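You operate a simulated robot arm through the tools that you are given. There is no shell and no other tool.

The job below is to be done with a simulated two-armed robot. You get a single attempt, and the scene is never put back.

JOB
Trim the test wrench till it clicks at its rated 40 Nm.
Fine: pull it to its click, turn the trim knob by what the display is off, press the reset button and pull again; never pull more than a fifth past the click.

It is judged by the outcome, as a careful person would: the job done as asked, and still so three seconds after it is handed in. It fails if anything else is knocked over, pushed out of place, dropped, spilled or broken.

ROBOT AND FRAMES
Two 6-joint arms with fingered hands on one trunk that stands fixed in place. Base frame: the origin is at the foot of the trunk, x ahead of it, y to its left, z up. Lengths are in m, angles in degrees, forces in N, time in s.
The left shoulder is at [0.05, 0.17, 1.065], the right one opposite. With the tool pointing down near the work surface each hand reaches from about 0.5 to 0.78 m from the base axis, measured 20 degrees to its own side. Payload 3.5 kg a hand.
The TCP of each hand is the grasp point between the finger pads, 0.026 m short of the fingertips. In the tool frame z runs along the fingers and y along their closing line. The gripper opens to 0.132 m; its body begins 0.073 m behind the TCP. The gripper is a hand of 3 fingers: y runs from the thumb to the fingers, the wrist lies at [0, 0, -0.234] in the tool frame.
Orientation is told as [roll, pitch, yaw] about the base's x, y, z axes, in that order, counted from this pose: with the fingers straight down and closing along the base's y, the tool's x points along the base's -x, its y along +y and its z along -z.

CONTROLS
- The arms move only by the tool servo_tool. It takes "left_series", "right_series" or both (then of equal length, played together; a hand with none holds still); each is a list of rows, each a list of 6 numbers: the shift along the tool's x, y, z in units of 50 mm (1.0 is 50 mm), then the turn, a rotation vector about the tool's x, y, z in units of 4 degrees (1.0 is 4 degrees). In form: [[x, y, z, wx, wy, wz], ...]. A call has 1 to 20 rows; each row shifts and turns the commanded pose from where the row before left it, along the tool's axes as they then stand. A call with a number of a shift or a turn outside -1 to 1 is refused whole. Each row takes 0.2 s and may step no farther than 0.05 m and 8.6 degrees from the row before; otherwise, the whole call is refused. Where a pose cannot be reached the arm comes as near as it can. A force on the tool above 40 N (or 10 N above the force at the start of the call, whichever is more), or a blocked arm, ends the call early, and 0.2 s more pass. In this call time passes only in rows, and 0.2 s behind the last. The reply holds the time, the measured pose of the TCP, the force on the tool along the base axes, the opening and the grip force, in the units named above and with some noise, with the torque about the TCP (base axes, N m) and any sound that the robot's microphone picked up.
- Cameras (640 x 400 px; columns grow to the right, rows downward): "scene" is now at [0.0451, -0.0006, 1.6651]; the picture's right is [-0.01, -1.00, 0.00], its down [-0.65, 0.01, -0.76] and it looks along [0.76, -0.01, -0.65] (base axes); focal length 371 px, centre (320, 200). "left" rides on the left gripper at [-0.062, 0.003, -0.092] in its tool frame; the picture's right is [-0.05, -1.00, 0.00], its down [0.83, -0.04, -0.56] and it looks along [0.55, -0.03, 0.83] (tool axes); focal length 230 px, centre (320, 200). "right" rides on the right gripper at [0.062, 0.003, -0.092] in its tool frame; the picture's right is [-0.05, 1.00, 0.00], its down [-0.83, -0.04, -0.56] and it looks along [-0.56, -0.03, 0.83] (tool axes); focal length 230 px, centre (320, 200). There is no depth. A picture from a camera that has moved, and an enlarged one, comes with that camera's place and axes in the base frame and with its lens.
- snapshot(camera): a new picture of that camera. It takes no simulated time.
- raise_lower(by): slides the trunk up (or, below 0, down) by that many m; the arms and the scene camera ride with it, the base frame stays. It gives what a move gives, with no picture.
- move_fingers(finger1, finger2, thumb_bend, hand): sets how far each is bent, from 0 (flat) to 1 (curled in); at 0.3 the hand is open as for a grip, at 0.7 the pads meet at the TCP. One left out holds its place. A second passes; each finger stops where it meets its share of the squeeze, and holds until it gets a number again. It is the only way to open and close the hand. It gives what a move gives, with no picture; readings hold the bend of each and the force on the fingers (four entries, about 0 where the hand has none), thumb and palm.
- head_to(pan, tilt): turns the head with the scene camera to pan (to the left, within 86 degrees either way) and tilt (down, from -29 to 69), counted from straight ahead of the robot. It gives what a move gives.
- enlarge(camera, box): a new picture of the part [left, top, right, bottom] of that camera's present view, enlarged. It takes no simulated time.
- hand_in(): hands the job in; it is judged then, once.

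Nothing tells you positions but the pictures and the camera data. Unless the task says otherwise, let go and move clear before handing in.

The tools are called as name(argument=value, ...) on one line, values as JSON. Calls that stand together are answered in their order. servo_tool: Moves the arms, as the interface text tells. Its arguments: {"type":"object","properties":{"left_series":{"type":"array","items":{"type":"array","items":{"type":"number"}}},"right_series":{"type":"array","items":{"type":"array","items":{"type":"number"}}}},"required":[]} The other tools are called the same way: raise_lower (by) moves the trunk up or down; move_fingers (finger1, finger2, thumb_bend, hand) moves the fingers one by one; head_to (pan, tilt) turns the head that bears the scene camera; snapshot (camera) takes a picture; enlarge (camera, box) takes an enlarged picture of a part of a camera's view; hand_in () hands the job in.

At the start:

```text
t: 0.0
left_eef_pos: [0.6256, 0.1497, 1.2283]
left_tcp_rot: [-0.1, -0.1, -0.1]
left_force: [-0.4, 0.9, 0.3]
left_ft_torque: [0.01, 0.01, -0.02]
left_finger_gap: 0.1319
left_grip_force: 0.2
left_shape: jaw
left_bend: [0.3, 0.3, 0.3]
left_finger forces: [0.0, 0.0, 0.0, 0.1, 0.0, 0.0]
right_eef_pos: [0.5504, -0.368, 1.1976]
right_tcp_rot: [0.0, -0.1, 0.0]
right_force: [0.5, -0.5, 0.1]
right_ft_torque: [0.01, 0.01, -0.01]
right_finger_gap: 0.1319
right_grip_force: 0.1
right_shape: jaw
right_bend: [0.3, 0.3, 0.3]
right_finger forces: [0.0, 0.0, 0.0, 0.0, 0.0, 0.0]
trunk travel left (down, up): [-0.68, 0.03]
head pan, tilt (commanded): [-0.7, 40.7]
```

scene: 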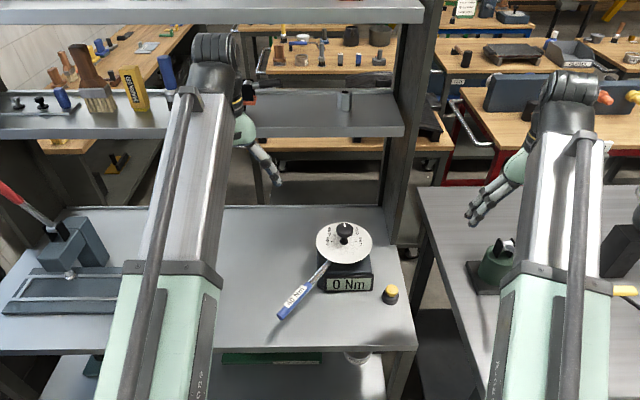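
right: 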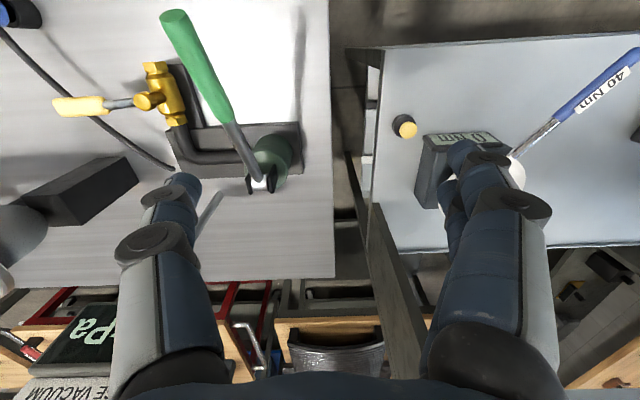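
left: 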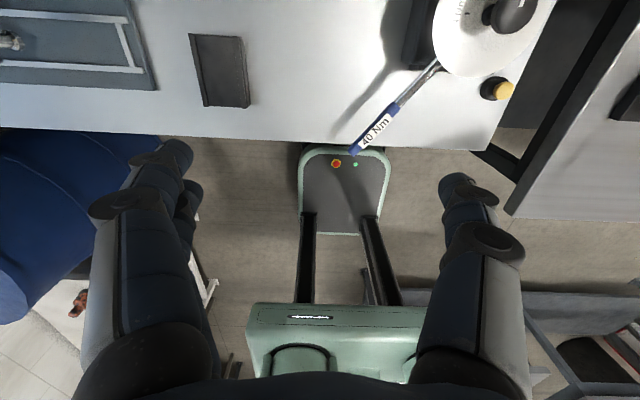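

I see the test wrench (blue handle, "40 Nm") on a tester with a white dial/knob disc, a display reading 0 Nm, and a yellow button beside it on the central workbench. I will look closer before moving.

enlarge(camera="scene", box=[250, 200, 430, 340])

enlarge(camera="left", box=[330, 0, 560, 160])

enlarge(camera="right", box=[380, 40, 640, 240])

```text
2.86 times, centred on (340, 270) of scene
camera zoom: at [0.0451, -0.0006, 1.6651], right [-0.01, -1.0, 0.0], down [-0.65, 0.01, -0.76], along [0.76, -0.01, -0.65], focal length 1059 px, centre (263, 0)
```

zoom: 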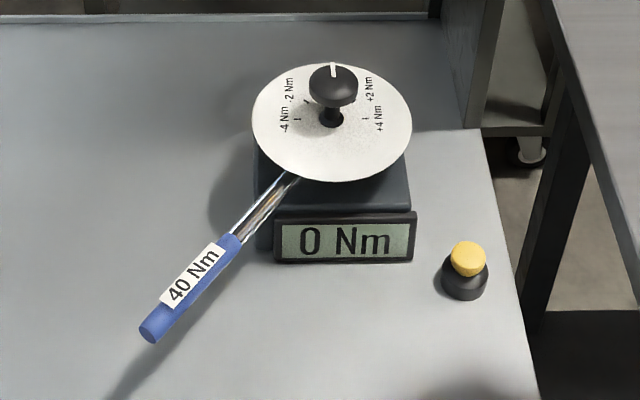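

```text
2.50 times, centred on (445, 80) of left
camera zoom: at [0.6884, 0.1554, 1.321], right [0.05, -1.0, 0.0], down [-0.83, -0.04, 0.56], along [-0.55, -0.03, -0.83], focal length 575 px, centre (8, 500)
```

zoom: 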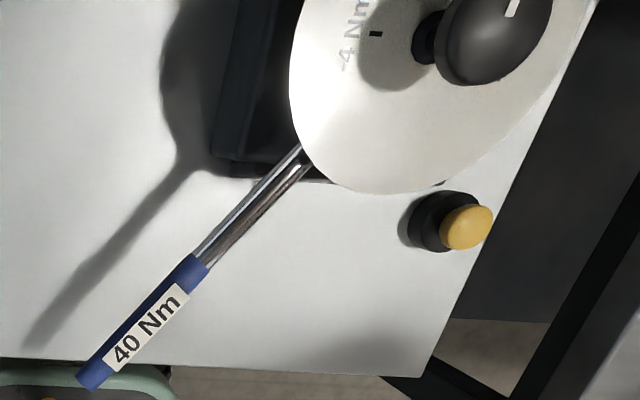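

```text
2.00 times, centred on (510, 140) of right
camera zoom: at [0.4884, -0.3663, 1.2887], right [0.05, 1.0, 0.0], down [0.83, -0.04, 0.56], along [0.56, -0.03, -0.83], focal length 460 px, centre (-60, 320)
```

zoom: 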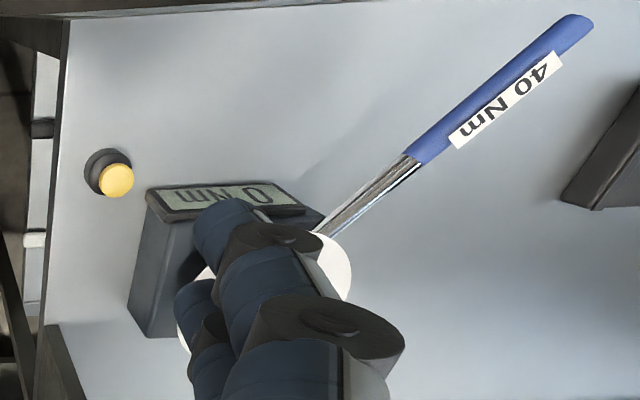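

The wrench's blue handle appears to lie level at z≈0.90, from about (0.61, 0.02) to (0.52, 0.08). Its axis sits under the trim knob at about (0.736, -0.073, 0.975), and the yellow button is at about (0.636, -0.20, 0.836). I'll bring the left hand above the handle, turned to close across it, and check from there.

servo_tool(left_series=[[0.2, -0.333, 0.55, 0, 0, 0], [0.2, -0.333, 0.55, 0, 0, 0], [0.2, -0.333, 0.55, 0, 0, 0], [0.2, -0.333, 0.55, 0, 0, 0], [0.2, -0.333, 0.55, 0, 0, 0], [0.2, -0.333, 0.55, 0, 0, 0], [0, 0, 0, 0, 0, 1], [0, 0, 0, 0, 0, 1], [0, 0, 0, 0, 0, 1], [0, 0, 0, 0, 0, 1], [0, 0, 0, 0, 0, 1], [0, 0, 0, 0, 0, 1], [0, 0, 0, 0, 0, 1], [0, 0, 0, 0, 0, 1], [0, 0, 0, 0, 0, 1]])

snapshot(camera="scene")

snapshot(camera="left")

snapshot(camera="right")

```text
t: 3.2
left_eef_pos: [0.5671, 0.051, 1.0624]
left_tcp_rot: [0.0, 0.0, -36.1]
left_force: [0.5, 0.1, 0.7]
left_ft_torque: [0.0, -0.02, 0.03]
left_finger_gap: 0.1319
left_grip_force: 0.1
left_shape: jaw
left_bend: [0.3, 0.3, 0.3]
left_finger forces: [0.0, 0.0, 0.0, 0.0, 0.0, 0.1]
right_eef_pos: [0.5505, -0.3682, 1.1965]
right_tcp_rot: [0.0, 0.0, -0.1]
right_force: [0.4, -0.2, -0.2]
right_ft_torque: [-0.04, 0.05, 0.03]
right_finger_gap: 0.1318
right_grip_force: 0.0
right_shape: jaw
right_bend: [0.3, 0.3, 0.3]
right_finger forces: [0.0, 0.1, 0.1, 0.0, 0.0, 0.0]
trunk travel left (down, up): [-0.68, 0.03]
head pan, tilt (commanded): [-0.7, 40.7]
```

```text
taken
camera scene: at [0.045, -0.0006, 1.6651], right [-0.01, -1.0, 0.0], down [-0.65, 0.01, -0.76], along [0.76, -0.01, -0.65], focal length 371 px, centre (320, 200)
```

scene: 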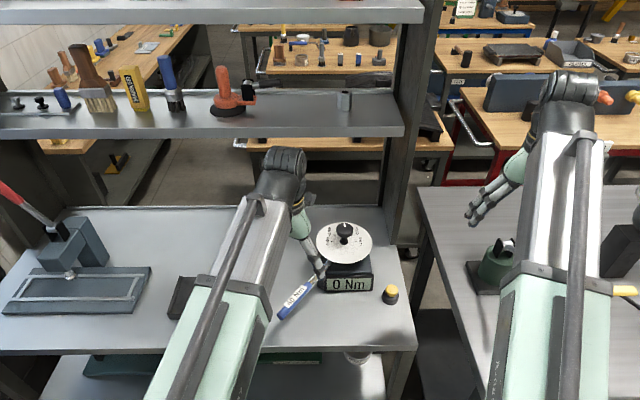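

```text
taken
camera left: at [0.6186, 0.0185, 1.1558], right [-0.55, -0.84, 0.0], down [-0.7, 0.45, 0.56], along [-0.46, 0.3, -0.83], focal length 230 px, centre (320, 200)
```

left: 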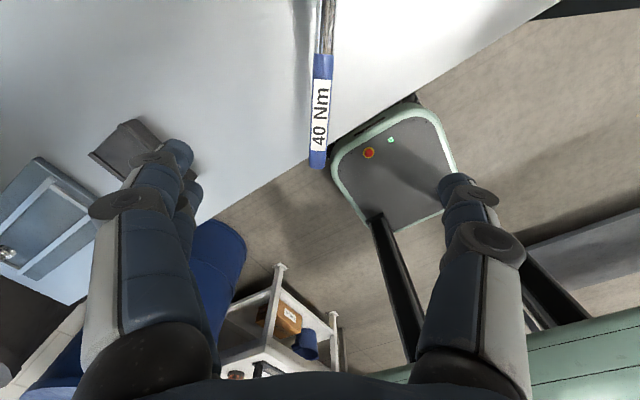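

```text
taken
camera right: at [0.4884, -0.3663, 1.2887], right [0.05, 1.0, 0.0], down [0.83, -0.04, 0.56], along [0.56, -0.03, -0.83], focal length 230 px, centre (320, 200)
```

right: 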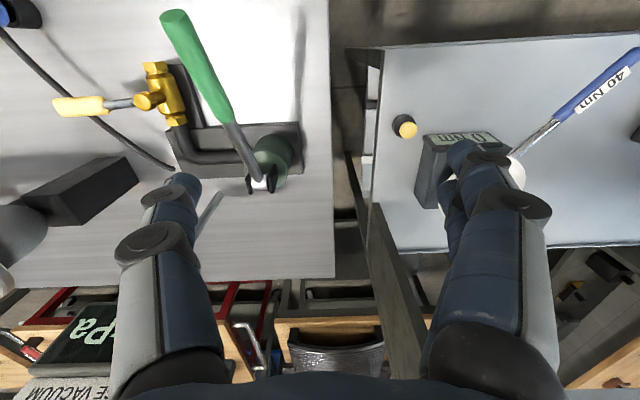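

The left camera confirms that the handle runs straight under the open hand (its line passes through (0.567, 0.051)), at about z=0.90 and 0.21 m from the axis. I'll lower the hand around the handle without touching it.

servo_tool(left_series=[[0, 0, 0.65, 0, 0, 0], [0, 0, 0.65, 0, 0, 0], [0, 0, 0.65, 0, 0, 0], [0, 0, 0.65, 0, 0, 0], [0, 0, 0.6, 0, 0, 0]])

snapshot(camera="left")

snapshot(camera="scene")

enlarge(camera="scene", box=[250, 200, 430, 340])

```text
t: 4.4
left_eef_pos: [0.5676, 0.0497, 0.9018]
left_tcp_rot: [0.0, 0.1, -36.0]
left_force: [0.9, 0.0, -0.2]
left_ft_torque: [0.01, 0.03, 0.03]
left_finger_gap: 0.1319
left_grip_force: 0.1
left_shape: jaw
left_bend: [0.3, 0.3, 0.3]
left_finger forces: [0.1, 0.0, 0.1, 0.0, 0.0, 0.1]
right_eef_pos: [0.5508, -0.3689, 1.1965]
right_tcp_rot: [0.0, 0.0, 0.0]
right_force: [0.2, 0.3, -0.9]
right_ft_torque: [0.02, 0.0, 0.05]
right_finger_gap: 0.1321
right_grip_force: 0.1
right_shape: jaw
right_bend: [0.3, 0.3, 0.3]
right_finger forces: [0.0, 0.1, 0.0, 0.0, 0.1, 0.1]
trunk travel left (down, up): [-0.68, 0.03]
head pan, tilt (commanded): [-0.7, 40.7]
```

```text
taken
camera left: at [0.6191, 0.0167, 0.9941], right [-0.55, -0.84, 0.0], down [-0.7, 0.45, 0.55], along [-0.47, 0.3, -0.83], focal length 230 px, centre (320, 200)
```

left: 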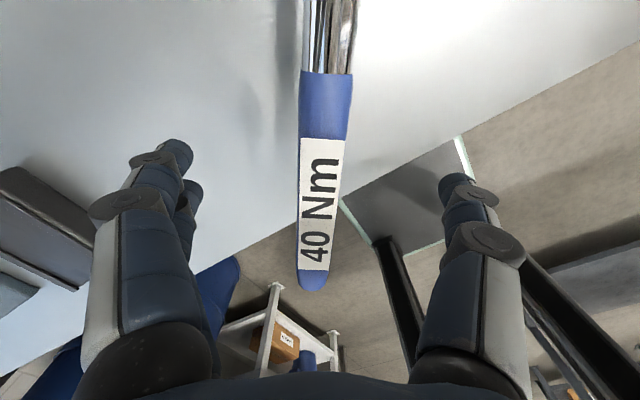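

```text
taken
camera scene: at [0.0453, -0.0006, 1.6651], right [-0.01, -1.0, 0.0], down [-0.65, 0.01, -0.76], along [0.76, -0.01, -0.65], focal length 371 px, centre (320, 200)
```

scene: 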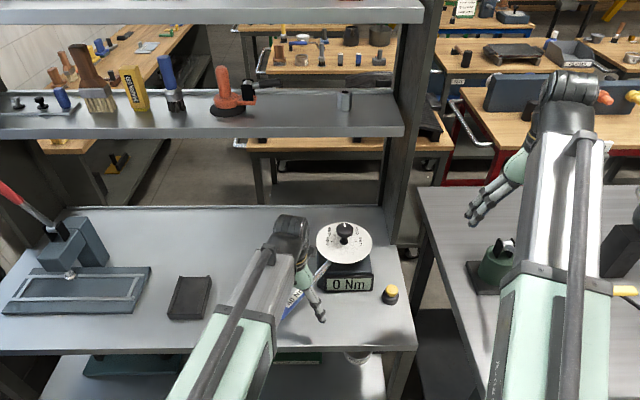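

```text
2.86 times, centred on (340, 270) of scene
camera zoom: at [0.0453, -0.0006, 1.6651], right [-0.01, -1.0, 0.0], down [-0.65, 0.01, -0.76], along [0.76, -0.01, -0.65], focal length 1059 px, centre (263, 0)
```

zoom: 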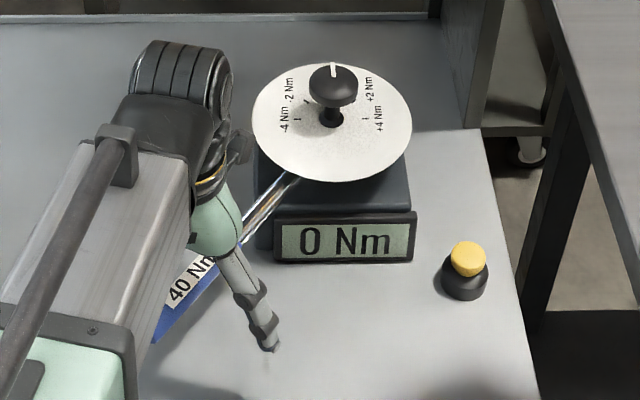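

The hand straddles the handle and is centred to within about 1 mm, and the display still reads 0 Nm. I'll bring the fingers close around the handle.

move_fingers(hand="left", finger1=0.57, finger2=0.57, thumb_bend=0.57)

snapshot(camera="left")

enlarge(camera="scene", box=[250, 200, 430, 340])

```text
t: 5.4
left_eef_pos: [0.5669, 0.0491, 0.901]
left_tcp_rot: [0.0, 0.0, -36.1]
left_force: [-0.4, -0.4, 0.9]
left_ft_torque: [-0.01, -0.02, 0.01]
left_finger_gap: 0.0482
left_grip_force: 0.0
left_shape: fingers
left_bend: [0.56, 0.56, 0.56]
left_finger forces: [0.1, 0.0, 0.0, 0.0, 0.1, 0.0]
right_eef_pos: [0.5503, -0.3682, 1.1962]
right_tcp_rot: [0.0, 0.1, -0.1]
right_force: [-0.4, -0.2, -0.3]
right_ft_torque: [-0.03, 0.01, 0.0]
right_finger_gap: 0.1322
right_grip_force: 0.0
right_shape: jaw
right_bend: [0.3, 0.3, 0.3]
right_finger forces: [0.0, 0.0, 0.0, 0.0, 0.0, 0.0]
trunk travel left (down, up): [-0.68, 0.03]
head pan, tilt (commanded): [-0.7, 40.7]
```

```text
taken
camera left: at [0.6189, 0.0167, 0.9946], right [-0.55, -0.84, 0.0], down [-0.7, 0.45, 0.56], along [-0.47, 0.3, -0.83], focal length 230 px, centre (320, 200)
```

left: 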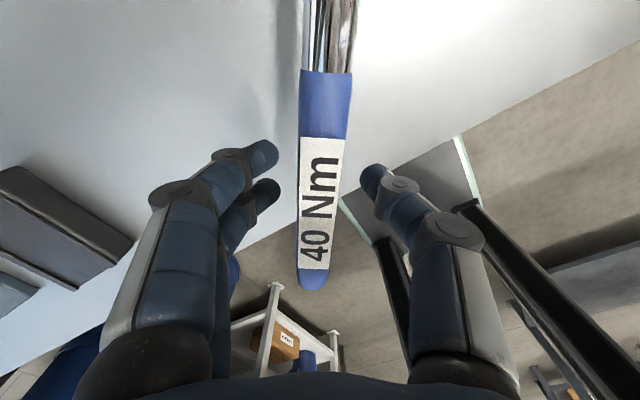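

```text
2.86 times, centred on (340, 270) of scene
camera zoom: at [0.045, -0.0006, 1.6651], right [-0.01, -1.0, 0.0], down [-0.65, 0.01, -0.76], along [0.76, -0.01, -0.65], focal length 1059 px, centre (263, 0)
```

zoom: 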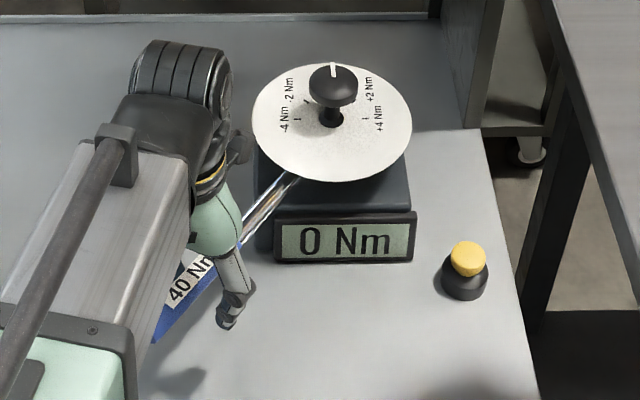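

The fingers clear the handle by about 12 mm on each side. I'll feel for contact with small moves clockwise as seen from above (tool +y), which is the tightening direction, and watch the display.

servo_tool(left_series=[[0, 0.05, 0, 0, 0, 0], [0, 0.05, 0, 0, 0, 0], [0, 0.04, 0, 0, 0, 0], [0, 0.02, 0, 0, 0, 0], [0, 0.02, 0, 0, 0, 0], [0, 0.02, 0, 0, 0, 0]])

snapshot(camera="left")

enlarge(camera="scene", box=[250, 200, 430, 340])

```text
t: 6.8
left_eef_pos: [0.5716, 0.059, 0.904]
left_tcp_rot: [0.0, 0.0, -36.1]
left_force: [0.2, 0.2, -0.2]
left_ft_torque: [0.02, 0.02, -0.03]
left_finger_gap: 0.0484
left_grip_force: 0.0
left_shape: fingers
left_bend: [0.56, 0.56, 0.56]
left_finger forces: [0.1, 0.1, 0.0, 0.0, 0.0, 0.1]
right_eef_pos: [0.5502, -0.3693, 1.1968]
right_tcp_rot: [0.0, 0.1, -0.1]
right_force: [0.6, -0.8, 0.1]
right_ft_torque: [0.01, -0.01, 0.0]
right_finger_gap: 0.1319
right_grip_force: 0.0
right_shape: jaw
right_bend: [0.3, 0.3, 0.3]
right_finger forces: [0.0, 0.0, 0.0, 0.0, 0.0, 0.0]
trunk travel left (down, up): [-0.68, 0.03]
head pan, tilt (commanded): [-0.7, 40.7]
```

```text
taken
camera left: at [0.6241, 0.0265, 0.996], right [-0.55, -0.84, 0.0], down [-0.7, 0.45, 0.56], along [-0.47, 0.3, -0.83], focal length 230 px, centre (320, 200)
```

left: 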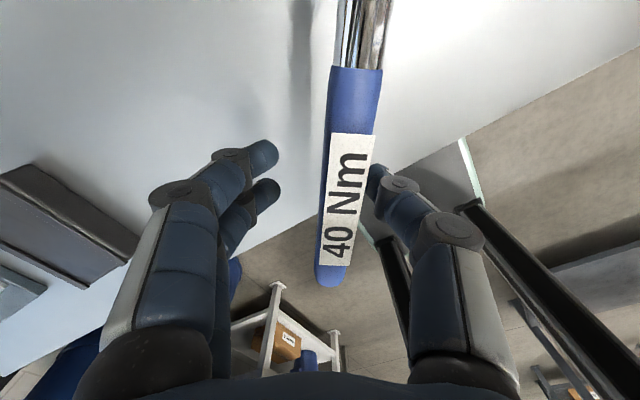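

```text
2.86 times, centred on (340, 270) of scene
camera zoom: at [0.0451, -0.0006, 1.6651], right [-0.01, -1.0, 0.0], down [-0.65, 0.01, -0.76], along [0.76, -0.01, -0.65], focal length 1059 px, centre (263, 0)
```

zoom: 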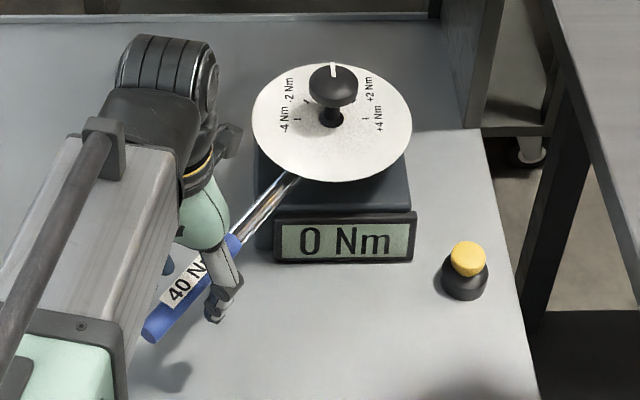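

Handle and thumb are nearly touching. I'll continue in 0.5–1 mm steps.

servo_tool(left_series=[[0, 0.02, 0, 0, 0, 0], [0, 0.02, 0, 0, 0, 0], [0, 0.02, 0, 0, 0, 0], [0, 0.02, 0, 0, 0, 0]])

enlarge(camera="scene", box=[250, 200, 430, 340])

```text
t: 7.8
left_eef_pos: [0.5744, 0.063, 0.9017]
left_tcp_rot: [0.0, 0.0, -36.0]
left_force: [-0.3, -0.2, -0.2]
left_ft_torque: [0.0, 0.01, -0.06]
left_finger_gap: 0.0484
left_grip_force: 0.3
left_shape: fingers
left_bend: [0.56, 0.56, 0.56]
left_finger forces: [0.1, 0.0, 0.0, 0.0, 0.2, 0.1]
right_eef_pos: [0.5496, -0.3701, 1.1965]
right_tcp_rot: [0.1, 0.0, 0.0]
right_force: [0.6, 0.0, 0.1]
right_ft_torque: [0.02, 0.01, -0.01]
right_finger_gap: 0.1319
right_grip_force: 0.0
right_shape: jaw
right_bend: [0.3, 0.3, 0.3]
right_finger forces: [0.1, 0.0, 0.0, 0.1, 0.1, 0.0]
trunk travel left (down, up): [-0.68, 0.03]
head pan, tilt (commanded): [-0.7, 40.7]
```

```text
2.86 times, centred on (340, 270) of scene
camera zoom: at [0.045, -0.0006, 1.6651], right [-0.01, -1.0, 0.0], down [-0.65, 0.01, -0.76], along [0.76, -0.01, -0.65], focal length 1059 px, centre (263, 0)
```

zoom: 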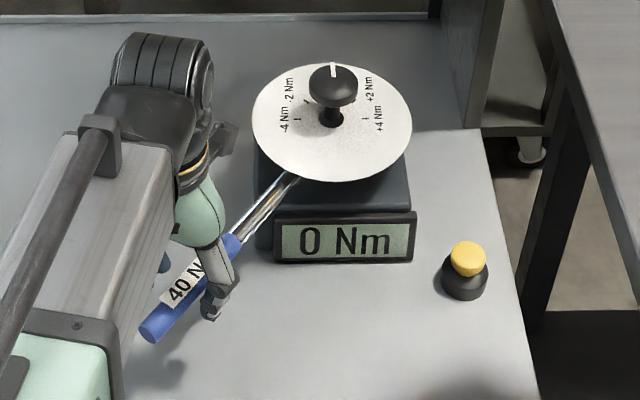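

Contact is just beginning, with the thumb at about 0.3 N. I'll continue gently in 1 mm steps.

servo_tool(left_series=[[0, 0.02, 0, 0, 0, 0], [0, 0.02, 0, 0, 0, 0], [0, 0.02, 0, 0, 0, 0], [0, 0.02, 0, 0, 0, 0]])

enlarge(camera="scene", box=[250, 200, 430, 340])

```text
t: 8.8
left_eef_pos: [0.5769, 0.0661, 0.904]
left_tcp_rot: [0.0, 0.0, -36.1]
left_force: [-1.1, -0.9, 0.0]
left_ft_torque: [0.01, 0.01, 0.0]
left_finger_gap: 0.0496
left_grip_force: 0.9
left_shape: fingers
left_bend: [0.56, 0.56, 0.56]
left_finger forces: [0.0, 0.0, 0.0, 0.0, 1.5, 0.1]
right_eef_pos: [0.5498, -0.3694, 1.1966]
right_tcp_rot: [0.0, 0.0, -0.1]
right_force: [-0.4, -0.2, -1.0]
right_ft_torque: [-0.02, -0.02, 0.02]
right_finger_gap: 0.1316
right_grip_force: 0.1
right_shape: jaw
right_bend: [0.3, 0.3, 0.3]
right_finger forces: [0.0, 0.0, 0.1, 0.0, 0.0, 0.0]
trunk travel left (down, up): [-0.68, 0.03]
head pan, tilt (commanded): [-0.7, 40.7]
```

```text
2.86 times, centred on (340, 270) of scene
camera zoom: at [0.045, -0.0007, 1.6651], right [-0.01, -1.0, 0.0], down [-0.65, 0.01, -0.76], along [0.76, -0.01, -0.65], focal length 1059 px, centre (263, 0)
```

zoom: 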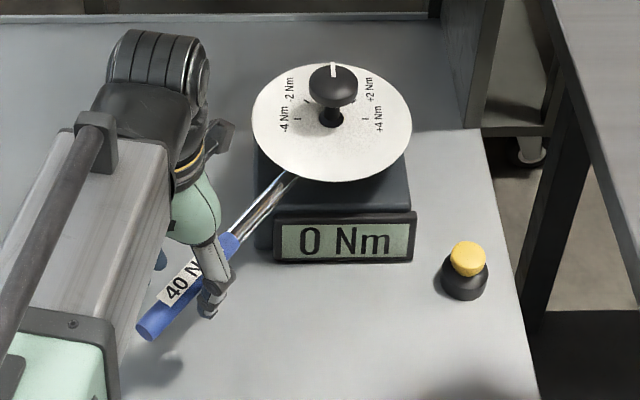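

The wrench follows with a light force of about 1.4 N, and the display still reads 0. I'll continue in small steps while watching the display and listening for the click.

servo_tool(left_series=[[0, 0.03, 0, 0, 0, 0], [0, 0.03, 0, 0, 0, 0], [0, 0.03, 0, 0, 0, 0], [0, 0.03, 0, 0, 0, 0]])

enlarge(camera="scene", box=[250, 200, 430, 340])

```text
t: 9.8
left_eef_pos: [0.5806, 0.0707, 0.904]
left_tcp_rot: [0.0, 0.0, -36.0]
left_force: [-2.6, -2.0, -0.7]
left_ft_torque: [-0.01, -0.01, -0.05]
left_finger_gap: 0.0507
left_grip_force: 1.4
left_shape: fingers
left_bend: [0.56, 0.56, 0.55]
left_finger forces: [0.1, 0.0, 0.0, 0.0, 2.5, 0.1]
right_eef_pos: [0.5494, -0.3686, 1.1964]
right_tcp_rot: [0.0, 0.1, 0.0]
right_force: [0.1, -0.3, 0.6]
right_ft_torque: [-0.04, -0.01, 0.01]
right_finger_gap: 0.132
right_grip_force: 0.0
right_shape: jaw
right_bend: [0.3, 0.3, 0.3]
right_finger forces: [0.0, 0.0, 0.0, 0.1, 0.1, 0.0]
trunk travel left (down, up): [-0.68, 0.03]
head pan, tilt (commanded): [-0.7, 40.7]
```

```text
2.86 times, centred on (340, 270) of scene
camera zoom: at [0.0449, -0.0008, 1.6651], right [-0.01, -1.0, 0.0], down [-0.65, 0.01, -0.76], along [0.76, -0.01, -0.65], focal length 1059 px, centre (263, 0)
```

zoom: 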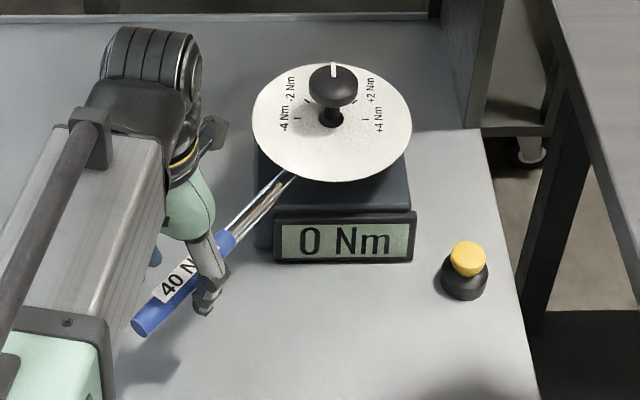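

It behaves like a spring, with force growing steadily to about 3.3 N, and the display still reads 0. I'll continue along the arc, turning the hand with the handle in 2 mm rows.

servo_tool(left_series=[[0, 0.04, 0, 0, 0, 0.27], [0, 0.04, 0, 0, 0, 0.27], [0, 0.04, 0, 0, 0, 0.27], [0, 0.04, 0, 0, 0, 0.27], [0, 0.04, 0, 0, 0, 0.27]])

enlarge(camera="scene", box=[250, 200, 430, 340])

snapshot(camera="left")

```text
t: 11.0
left_eef_pos: [0.5879, 0.0777, 0.9024]
left_tcp_rot: [0.0, 0.0, -41.5]
left_force: [0.6, -4.7, -0.3]
left_ft_torque: [-0.01, 0.01, 0.11]
left_finger_gap: 0.0513
left_grip_force: 1.8
left_shape: fingers
left_bend: [0.56, 0.56, 0.55]
left_finger forces: [0.0, 0.0, 0.1, 0.0, 4.0, 0.0]
right_eef_pos: [0.5503, -0.3698, 1.1978]
right_tcp_rot: [0.0, 0.0, -0.1]
right_force: [0.3, -0.4, -1.0]
right_ft_torque: [0.0, -0.03, -0.01]
right_finger_gap: 0.132
right_grip_force: 0.1
right_shape: jaw
right_bend: [0.3, 0.3, 0.3]
right_finger forces: [0.1, 0.0, 0.1, 0.0, 0.1, 0.0]
trunk travel left (down, up): [-0.68, 0.03]
head pan, tilt (commanded): [-0.7, 40.7]
```

```text
2.86 times, centred on (340, 270) of scene
camera zoom: at [0.045, -0.0012, 1.6651], right [-0.01, -1.0, 0.0], down [-0.65, 0.01, -0.76], along [0.76, -0.01, -0.65], focal length 1059 px, centre (263, 0)
```

zoom: 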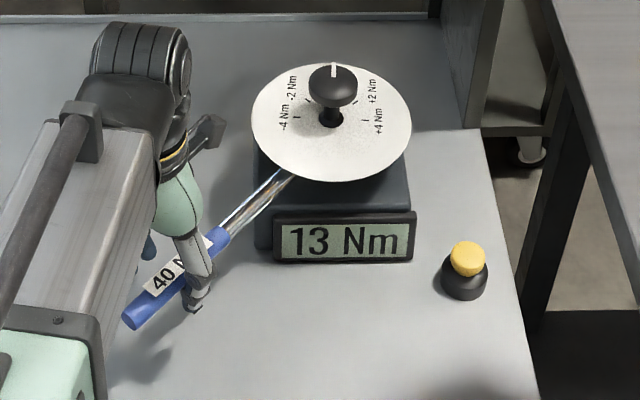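

```text
taken
camera left: at [0.6353, 0.0409, 0.9957], right [-0.62, -0.78, 0.0], down [-0.65, 0.52, 0.56], along [-0.43, 0.35, -0.83], focal length 230 px, centre (320, 200)
```

left: 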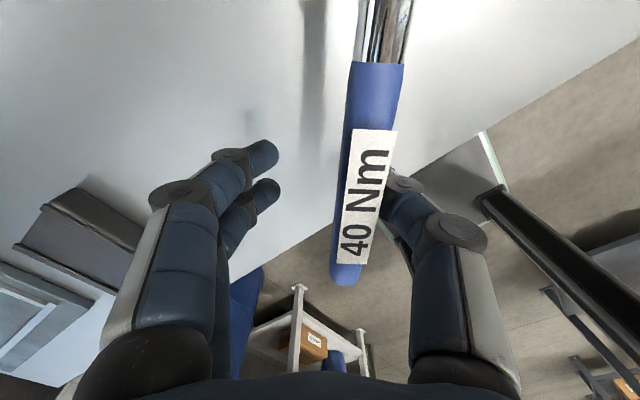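

Clockwise is the right direction, since the display now reads 13 Nm at a thumb force of about 4.5 N. I'll continue along the arc in measured steps.

servo_tool(left_series=[[0, 0.04, 0, 0, 0, 0.14], [0, 0.04, 0, 0, 0, 0.14], [0, 0.04, 0, 0, 0, 0.14], [0, 0.04, 0, 0, 0, 0.14], [0, 0.04, 0, 0, 0, 0.14]])

enlarge(camera="scene", box=[250, 200, 430, 340])

```text
t: 12.2
left_eef_pos: [0.5936, 0.0857, 0.9036]
left_tcp_rot: [-0.1, -0.1, -44.2]
left_force: [-0.8, -7.6, -0.6]
left_ft_torque: [0.02, -0.02, 0.14]
left_finger_gap: 0.0527
left_grip_force: 2.7
left_shape: fingers
left_bend: [0.56, 0.56, 0.55]
left_finger forces: [0.0, 0.1, 0.0, 0.1, 5.6, 0.0]
right_eef_pos: [0.5502, -0.3695, 1.1959]
right_tcp_rot: [-0.1, -0.1, 0.0]
right_force: [0.7, -0.1, 0.1]
right_ft_torque: [0.02, 0.02, -0.01]
right_finger_gap: 0.1317
right_grip_force: 0.1
right_shape: jaw
right_bend: [0.3, 0.3, 0.3]
right_finger forces: [0.0, 0.1, 0.0, 0.0, 0.0, 0.0]
trunk travel left (down, up): [-0.68, 0.03]
head pan, tilt (commanded): [-0.7, 40.7]
```

```text
2.86 times, centred on (340, 270) of scene
camera zoom: at [0.045, -0.0014, 1.6651], right [-0.01, -1.0, 0.0], down [-0.65, 0.01, -0.76], along [0.76, -0.01, -0.65], focal length 1059 px, centre (263, 0)
```

zoom: 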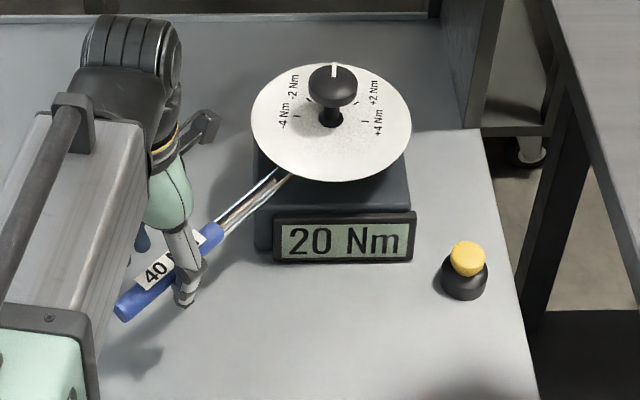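

The display reads 20 Nm after 10 mm more, so about 0.7 Nm per mm. I'll continue with 10 mm more and a slight inward shift to relieve the side friction.

servo_tool(left_series=[[-0.006, 0.04, 0, 0, 0, 0.14], [-0.006, 0.04, 0, 0, 0, 0.14], [-0.006, 0.04, 0, 0, 0, 0.14], [-0.006, 0.04, 0, 0, 0, 0.14], [-0.006, 0.04, 0, 0, 0, 0.14]])

enlarge(camera="scene", box=[250, 200, 430, 340])

```text
t: 13.4
left_eef_pos: [0.6019, 0.0912, 0.9045]
left_tcp_rot: [0.0, -0.1, -47.0]
left_force: [-4.0, -6.3, -0.8]
left_ft_torque: [-0.04, -0.04, 0.07]
left_finger_gap: 0.0544
left_grip_force: 4.3
left_shape: fingers
left_bend: [0.56, 0.56, 0.54]
left_finger forces: [0.1, 0.1, 0.0, 0.0, 7.4, 0.0]
right_eef_pos: [0.5495, -0.37, 1.1957]
right_tcp_rot: [0.1, -0.2, -0.1]
right_force: [0.3, 0.9, 0.5]
right_ft_torque: [0.01, 0.03, -0.01]
right_finger_gap: 0.1317
right_grip_force: 0.0
right_shape: jaw
right_bend: [0.3, 0.3, 0.3]
right_finger forces: [0.0, 0.0, 0.0, 0.0, 0.0, 0.1]
trunk travel left (down, up): [-0.68, 0.03]
head pan, tilt (commanded): [-0.7, 40.7]
```

```text
2.86 times, centred on (340, 270) of scene
camera zoom: at [0.0447, -0.0013, 1.6651], right [-0.01, -1.0, 0.0], down [-0.65, 0.01, -0.76], along [0.76, -0.01, -0.65], focal length 1059 px, centre (263, 0)
```

zoom: 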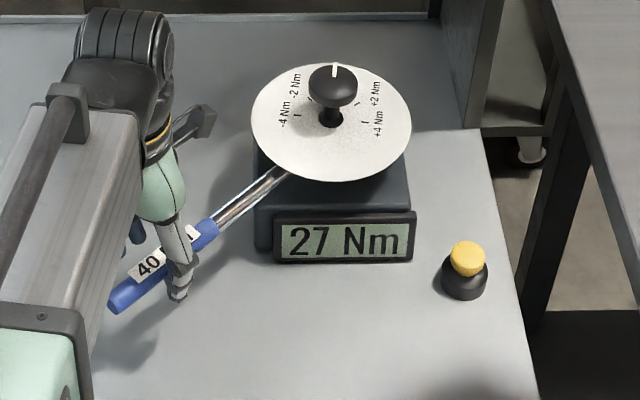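

27 Nm now. I'll take 6 mm more (to about 31), then switch to fine steps.

servo_tool(left_series=[[-0.004, 0.04, 0, 0, 0, 0.14], [-0.004, 0.04, 0, 0, 0, 0.14], [-0.004, 0.04, 0, 0, 0, 0.14]])

enlarge(camera="scene", box=[250, 200, 430, 340])

```text
t: 14.2
left_eef_pos: [0.6064, 0.0946, 0.9037]
left_tcp_rot: [0.0, -0.1, -48.7]
left_force: [-4.9, -7.6, -0.9]
left_ft_torque: [-0.03, 0.0, 0.06]
left_finger_gap: 0.0553
left_grip_force: 4.0
left_shape: fingers
left_bend: [0.56, 0.56, 0.54]
left_finger forces: [0.0, 0.1, 0.0, 0.0, 8.3, 0.0]
right_eef_pos: [0.5493, -0.3679, 1.1968]
right_tcp_rot: [0.0, -0.1, 0.0]
right_force: [0.0, -0.2, -0.2]
right_ft_torque: [0.0, -0.01, 0.01]
right_finger_gap: 0.132
right_grip_force: 0.1
right_shape: jaw
right_bend: [0.3, 0.3, 0.3]
right_finger forces: [0.1, 0.0, 0.0, 0.0, 0.0, 0.1]
trunk travel left (down, up): [-0.68, 0.03]
head pan, tilt (commanded): [-0.7, 40.7]
```

```text
2.86 times, centred on (340, 270) of scene
camera zoom: at [0.0445, -0.0014, 1.6651], right [-0.01, -1.0, 0.0], down [-0.65, 0.01, -0.76], along [0.76, -0.01, -0.65], focal length 1059 px, centre (263, 0)
```

zoom: 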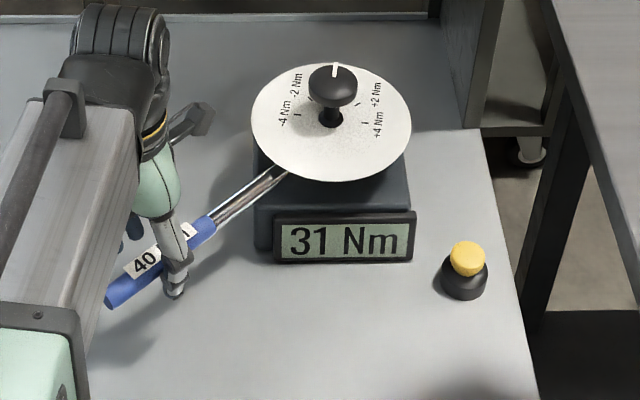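

31 Nm now. From here I'll use 1 mm rows, two at a time, listening for the click.

servo_tool(left_series=[[0, 0.02, 0, 0, 0, 0.07], [0, 0.02, 0, 0, 0, 0.07], [0, 0.02, 0, 0, 0, 0.07]])

enlarge(camera="scene", box=[250, 200, 430, 340])

```text
t: 15.0
left_eef_pos: [0.6079, 0.0974, 0.904]
left_tcp_rot: [0.0, 0.0, -49.7]
left_force: [-3.7, -9.6, 0.1]
left_ft_torque: [-0.04, 0.01, 0.17]
left_finger_gap: 0.0555
left_grip_force: 4.2
left_shape: fingers
left_bend: [0.56, 0.56, 0.54]
left_finger forces: [0.0, 0.0, 0.1, 0.0, 8.8, 0.0]
right_eef_pos: [0.5502, -0.3694, 1.1966]
right_tcp_rot: [0.2, -0.2, -0.1]
right_force: [0.2, 0.4, 0.4]
right_ft_torque: [-0.01, 0.01, 0.01]
right_finger_gap: 0.1321
right_grip_force: 0.1
right_shape: jaw
right_bend: [0.3, 0.3, 0.3]
right_finger forces: [0.0, 0.1, 0.0, 0.0, 0.1, 0.0]
trunk travel left (down, up): [-0.68, 0.03]
head pan, tilt (commanded): [-0.7, 40.7]
```

```text
2.86 times, centred on (340, 270) of scene
camera zoom: at [0.0448, -0.0017, 1.6651], right [-0.01, -1.0, 0.0], down [-0.65, 0.01, -0.76], along [0.76, -0.01, -0.65], focal length 1059 px, centre (263, 0)
```

zoom: 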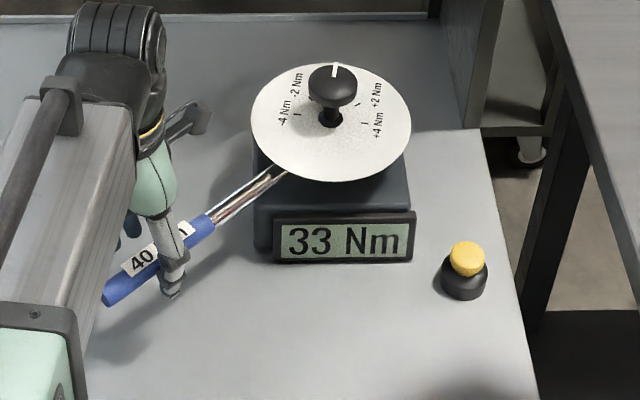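

servo_tool(left_series=[[0, 0.02, 0, 0, 0, 0.07], [0, 0.02, 0, 0, 0, 0.07]])

enlarge(camera="scene", box=[250, 200, 430, 340])

```text
t: 15.6
left_eef_pos: [0.6102, 0.0977, 0.9037]
left_tcp_rot: [-0.1, 0.0, -50.1]
left_force: [-3.2, -9.9, 0.0]
left_ft_torque: [-0.07, 0.01, 0.18]
left_finger_gap: 0.0558
left_grip_force: 4.6
left_shape: fingers
left_bend: [0.56, 0.56, 0.54]
left_finger forces: [0.0, 0.1, 0.0, 0.1, 9.0, 0.1]
right_eef_pos: [0.551, -0.3699, 1.1962]
right_tcp_rot: [0.2, 0.0, -0.1]
right_force: [0.5, 0.0, 0.0]
right_ft_torque: [0.0, -0.02, -0.01]
right_finger_gap: 0.1319
right_grip_force: 0.1
right_shape: jaw
right_bend: [0.3, 0.3, 0.3]
right_finger forces: [0.0, 0.0, 0.0, 0.0, 0.0, 0.1]
trunk travel left (down, up): [-0.68, 0.03]
head pan, tilt (commanded): [-0.7, 40.7]
```

```text
2.86 times, centred on (340, 270) of scene
camera zoom: at [0.0447, -0.0018, 1.6651], right [-0.01, -1.0, 0.0], down [-0.65, 0.01, -0.76], along [0.76, -0.01, -0.65], focal length 1059 px, centre (263, 0)
```

zoom: 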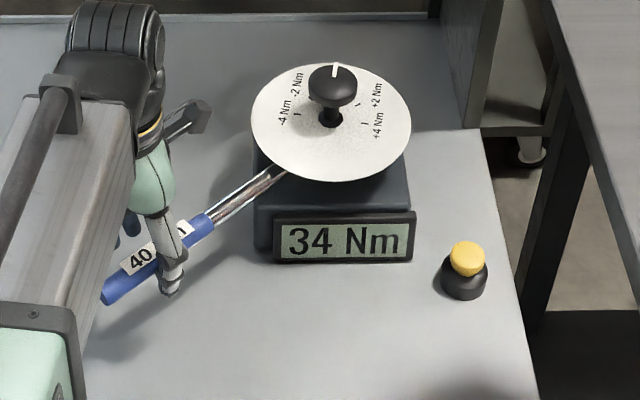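

34 Nm and no click yet. I'll carry on in 1 mm steps.

servo_tool(left_series=[[-0.008, 0.02, 0, 0, 0, 0.07], [-0.008, 0.02, 0, 0, 0, 0.07]])

enlarge(camera="scene", box=[250, 200, 430, 340])

```text
t: 16.2
left_eef_pos: [0.6114, 0.0994, 0.9028]
left_tcp_rot: [-0.1, 0.0, -50.7]
left_force: [-4.8, -8.9, -0.2]
left_ft_torque: [-0.05, 0.01, 0.16]
left_finger_gap: 0.0561
left_grip_force: 4.8
left_shape: fingers
left_bend: [0.56, 0.56, 0.54]
left_finger forces: [0.1, 0.0, 0.1, 0.0, 9.5, 0.0]
right_eef_pos: [0.5507, -0.3686, 1.196]
right_tcp_rot: [0.0, -0.1, -0.1]
right_force: [-0.3, -0.6, -0.1]
right_ft_torque: [0.01, -0.02, 0.01]
right_finger_gap: 0.1318
right_grip_force: 0.0
right_shape: jaw
right_bend: [0.3, 0.3, 0.3]
right_finger forces: [0.0, 0.1, 0.0, 0.1, 0.0, 0.0]
trunk travel left (down, up): [-0.68, 0.03]
head pan, tilt (commanded): [-0.7, 40.7]
```

```text
2.86 times, centred on (340, 270) of scene
camera zoom: at [0.0445, -0.0016, 1.6651], right [-0.01, -1.0, 0.0], down [-0.65, 0.01, -0.76], along [0.76, -0.01, -0.65], focal length 1059 px, centre (263, 0)
```

zoom: 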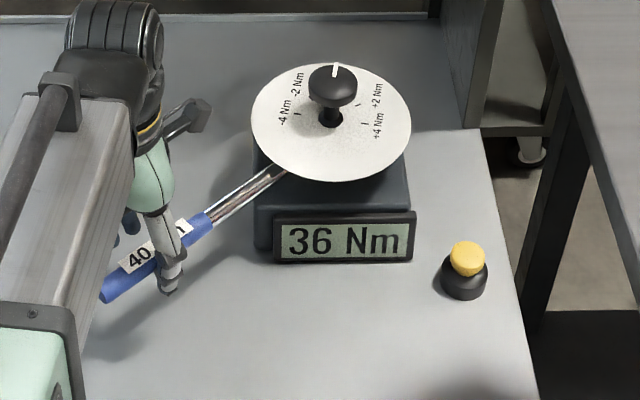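

servo_tool(left_series=[[-0.006, 0.02, 0, 0, 0, 0.07]])

enlarge(camera="scene", box=[250, 200, 430, 340])

```text
t: 16.6
left_eef_pos: [0.6122, 0.1001, 0.9026]
left_tcp_rot: [0.0, 0.0, -50.9]
left_force: [-5.4, -9.4, 2.2]
left_ft_torque: [-0.06, 0.06, 0.16]
left_finger_gap: 0.0563
left_grip_force: 4.5
left_shape: fingers
left_bend: [0.56, 0.56, 0.54]
left_finger forces: [0.0, 0.0, 0.1, 0.0, 9.7, 0.1]
right_eef_pos: [0.5508, -0.37, 1.197]
right_tcp_rot: [0.1, -0.1, 0.0]
right_force: [0.1, -0.2, 0.4]
right_ft_torque: [0.02, -0.02, -0.02]
right_finger_gap: 0.1316
right_grip_force: 0.1
right_shape: jaw
right_bend: [0.3, 0.3, 0.3]
right_finger forces: [0.1, 0.0, 0.1, 0.0, 0.0, 0.0]
trunk travel left (down, up): [-0.68, 0.03]
head pan, tilt (commanded): [-0.7, 40.7]
```

```text
2.86 times, centred on (340, 270) of scene
camera zoom: at [0.0443, -0.0016, 1.6651], right [-0.01, -1.0, 0.0], down [-0.65, 0.01, -0.76], along [0.76, -0.01, -0.65], focal length 1059 px, centre (263, 0)
```

zoom: 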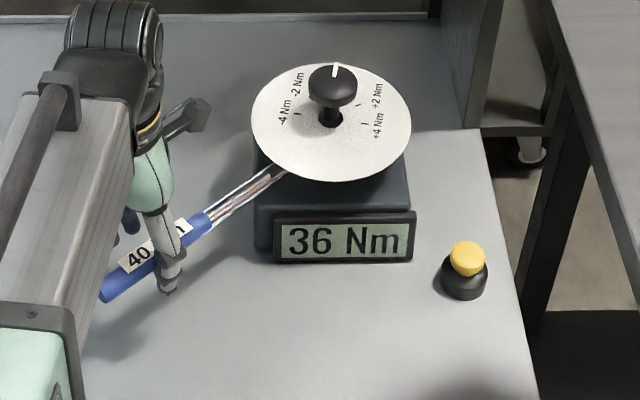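

servo_tool(left_series=[[-0.006, 0.02, 0, 0, 0, 0.07], [-0.006, 0.02, 0, 0, 0, 0.07]])

enlarge(camera="scene", box=[250, 200, 430, 340])

```text
t: 17.2
left_eef_pos: [0.6144, 0.0996, 0.9041]
left_tcp_rot: [-0.1, 0.0, -51.5]
left_force: [-7.6, -8.1, 1.2]
left_ft_torque: [-0.07, 0.02, 0.07]
left_finger_gap: 0.0567
left_grip_force: 4.9
left_shape: fingers
left_bend: [0.56, 0.56, 0.54]
left_finger forces: [0.0, 0.0, 0.0, 0.0, 10.0, 0.1]
right_eef_pos: [0.5501, -0.3699, 1.1964]
right_tcp_rot: [0.1, -0.1, -0.2]
right_force: [0.1, 0.2, -1.0]
right_ft_torque: [-0.04, -0.04, -0.02]
right_finger_gap: 0.1318
right_grip_force: 0.0
right_shape: jaw
right_bend: [0.3, 0.3, 0.3]
right_finger forces: [0.0, 0.1, 0.0, 0.1, 0.0, 0.1]
trunk travel left (down, up): [-0.68, 0.03]
head pan, tilt (commanded): [-0.7, 40.7]
```

```text
2.86 times, centred on (340, 270) of scene
camera zoom: at [0.0442, -0.0015, 1.6651], right [-0.01, -1.0, 0.0], down [-0.65, 0.01, -0.76], along [0.76, -0.01, -0.65], focal length 1059 px, centre (263, 0)
```

zoom: 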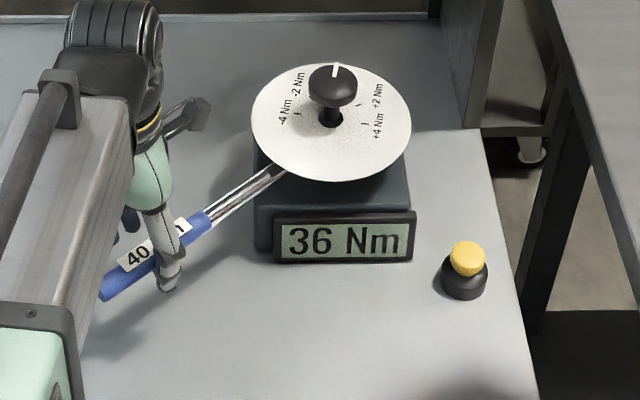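

The display has stayed at 36 for 3 mm of further motion, though no click has been reported and the force is still rising slightly. It may have latched, so one more careful 1 mm step should tell.

servo_tool(left_series=[[0, 0.02, 0, 0, 0, 0.07]])

enlarge(camera="scene", box=[250, 200, 430, 340])

snapshot(camera="left")

```text
t: 17.6
left_eef_pos: [0.6164, 0.1011, 0.9048]
left_tcp_rot: [0.0, 0.0, -51.9]
left_force: [-7.4, -6.4, 0.8]
left_ft_torque: [-0.08, 0.03, 0.03]
left_finger_gap: 0.0568
left_grip_force: 5.3
left_shape: fingers
left_bend: [0.56, 0.56, 0.54]
left_finger forces: [0.1, 0.1, 0.0, 0.0, 10.3, 0.0]
right_eef_pos: [0.5489, -0.3687, 1.1977]
right_tcp_rot: [0.0, -0.1, -0.1]
right_force: [0.4, 0.0, -0.9]
right_ft_torque: [0.02, 0.02, -0.02]
right_finger_gap: 0.1321
right_grip_force: 0.0
right_shape: jaw
right_bend: [0.3, 0.3, 0.3]
right_finger forces: [0.0, 0.1, 0.0, 0.1, 0.1, 0.1]
trunk travel left (down, up): [-0.68, 0.03]
head pan, tilt (commanded): [-0.7, 40.7]
```

```text
2.86 times, centred on (340, 270) of scene
camera zoom: at [0.0441, -0.0014, 1.6651], right [-0.01, -1.0, 0.0], down [-0.65, 0.01, -0.76], along [0.76, -0.01, -0.65], focal length 1059 px, centre (263, 0)
```

zoom: 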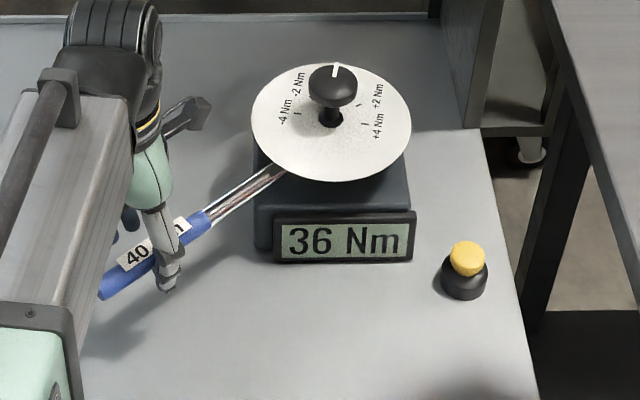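

```text
taken
camera left: at [0.6564, 0.0553, 0.9959], right [-0.75, -0.66, 0.0], down [-0.55, 0.63, 0.56], along [-0.37, 0.42, -0.83], focal length 230 px, centre (320, 200)
```

left: 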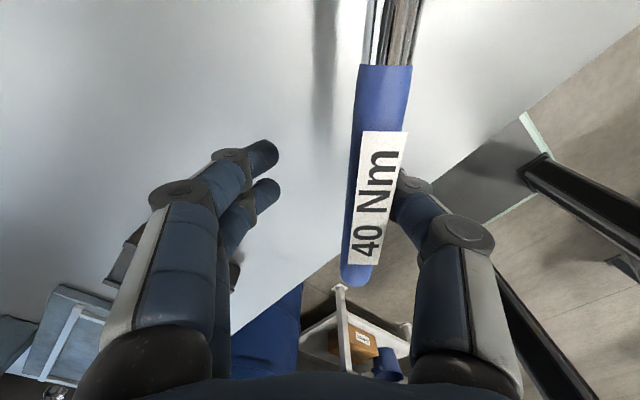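

The display stayed at 36 while the load rose by roughly another 2–3 Nm, which suggests the click value has latched. I'll stop pulling and ease off slightly to confirm that it holds.

servo_tool(left_series=[[0, -0.04, 0, 0, 0, -0.14], [0, -0.04, 0, 0, 0, -0.14], [0, -0.04, 0, 0, 0, -0.14], [0, -0.04, 0, 0, 0, -0.14]])

enlarge(camera="scene", box=[250, 200, 430, 340])

```text
t: 18.6
left_eef_pos: [0.609, 0.0948, 0.9024]
left_tcp_rot: [0.0, 0.0, -49.6]
left_force: [-7.5, -4.8, 3.1]
left_ft_torque: [-0.08, 0.13, -0.05]
left_finger_gap: 0.0566
left_grip_force: 3.6
left_shape: fingers
left_bend: [0.56, 0.56, 0.54]
left_finger forces: [0.0, 0.0, 0.0, 0.0, 8.5, 0.0]
right_eef_pos: [0.5503, -0.3698, 1.1971]
right_tcp_rot: [0.0, -0.1, -0.1]
right_force: [0.7, 0.0, -0.4]
right_ft_torque: [0.01, -0.01, 0.0]
right_finger_gap: 0.1319
right_grip_force: 0.0
right_shape: jaw
right_bend: [0.3, 0.3, 0.3]
right_finger forces: [0.0, 0.0, 0.1, 0.1, 0.0, 0.0]
trunk travel left (down, up): [-0.68, 0.03]
head pan, tilt (commanded): [-0.7, 40.7]
```

```text
2.86 times, centred on (340, 270) of scene
camera zoom: at [0.0439, -0.0011, 1.6652], right [-0.01, -1.0, 0.0], down [-0.65, 0.01, -0.76], along [0.76, -0.01, -0.65], focal length 1059 px, centre (263, 0)
```

zoom: 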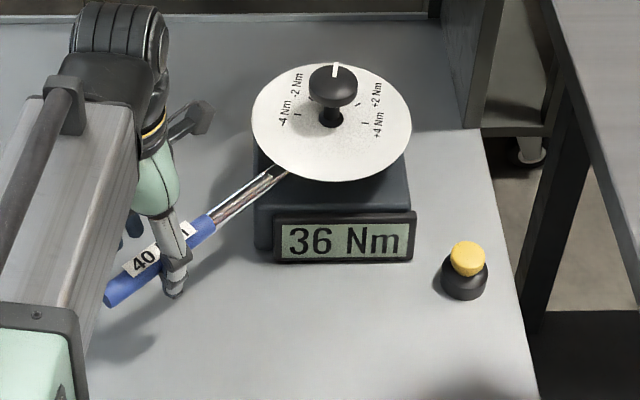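

The reading stays at 36 as the load drops, so the click value of 36 Nm has latched, 4 Nm below the rated 40. I'll let the wrench back to rest along the same arc.

servo_tool(left_series=[[0, -0.07, 0, 0, 0, -0.21], [0, -0.07, 0, 0, 0, -0.21], [0, -0.07, 0, 0, 0, -0.21], [0, -0.07, 0, 0, 0, -0.21], [0, -0.07, 0, 0, 0, -0.21], [0, -0.07, 0, 0, 0, -0.21], [0, -0.07, 0, 0, 0, -0.21], [0, -0.07, 0, 0, 0, -0.21], [0, -0.07, 0, 0, 0, -0.21], [0, -0.07, 0, 0, 0, -0.21], [0, -0.07, 0, 0, 0, -0.21], [0, -0.07, 0, 0, 0, -0.21], [0, -0.07, 0, 0, 0, -0.21], [0, -0.07, 0, 0, 0, -0.21], [0, -0.07, 0, 0, 0, -0.21], [0, -0.07, 0, 0, 0, -0.21]])

enlarge(camera="scene", box=[250, 200, 430, 340])

snapshot(camera="left")

```text
t: 22.0
left_eef_pos: [0.5717, 0.0558, 0.9039]
left_tcp_rot: [0.0, 0.0, -36.1]
left_force: [-1.0, 0.1, -0.6]
left_ft_torque: [0.02, -0.04, -0.01]
left_finger_gap: 0.0486
left_grip_force: 0.0
left_shape: fingers
left_bend: [0.56, 0.56, 0.56]
left_finger forces: [0.0, 0.0, 0.0, 0.0, 0.0, 0.1]
right_eef_pos: [0.5506, -0.3685, 1.197]
right_tcp_rot: [0.0, 0.1, -0.1]
right_force: [0.1, 0.8, 0.6]
right_ft_torque: [-0.01, -0.03, 0.02]
right_finger_gap: 0.1321
right_grip_force: 0.0
right_shape: jaw
right_bend: [0.3, 0.3, 0.3]
right_finger forces: [0.1, 0.1, 0.0, 0.1, 0.0, 0.0]
trunk travel left (down, up): [-0.68, 0.03]
head pan, tilt (commanded): [-0.7, 40.7]
```

```text
2.86 times, centred on (340, 270) of scene
camera zoom: at [0.045, -0.0006, 1.6651], right [-0.01, -1.0, 0.0], down [-0.65, 0.01, -0.76], along [0.76, -0.01, -0.65], focal length 1059 px, centre (263, 0)
```

zoom: 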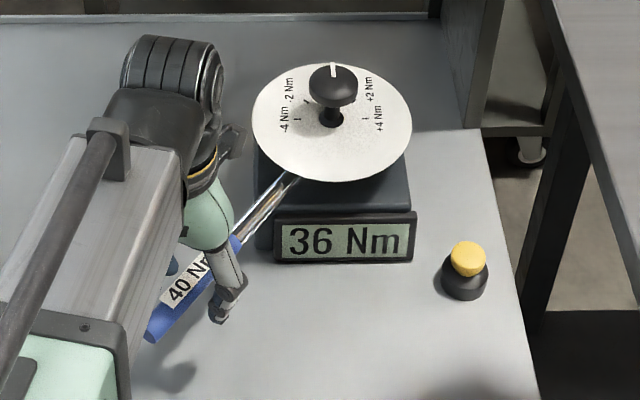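

```text
taken
camera left: at [0.6235, 0.0231, 0.9959], right [-0.55, -0.84, 0.0], down [-0.7, 0.45, 0.56], along [-0.46, 0.3, -0.83], focal length 230 px, centre (320, 200)
```

left: 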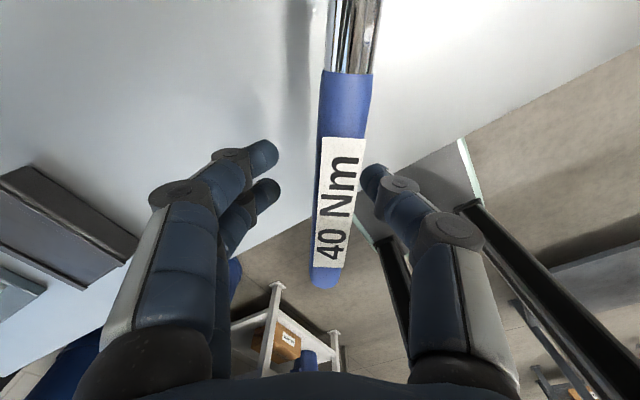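

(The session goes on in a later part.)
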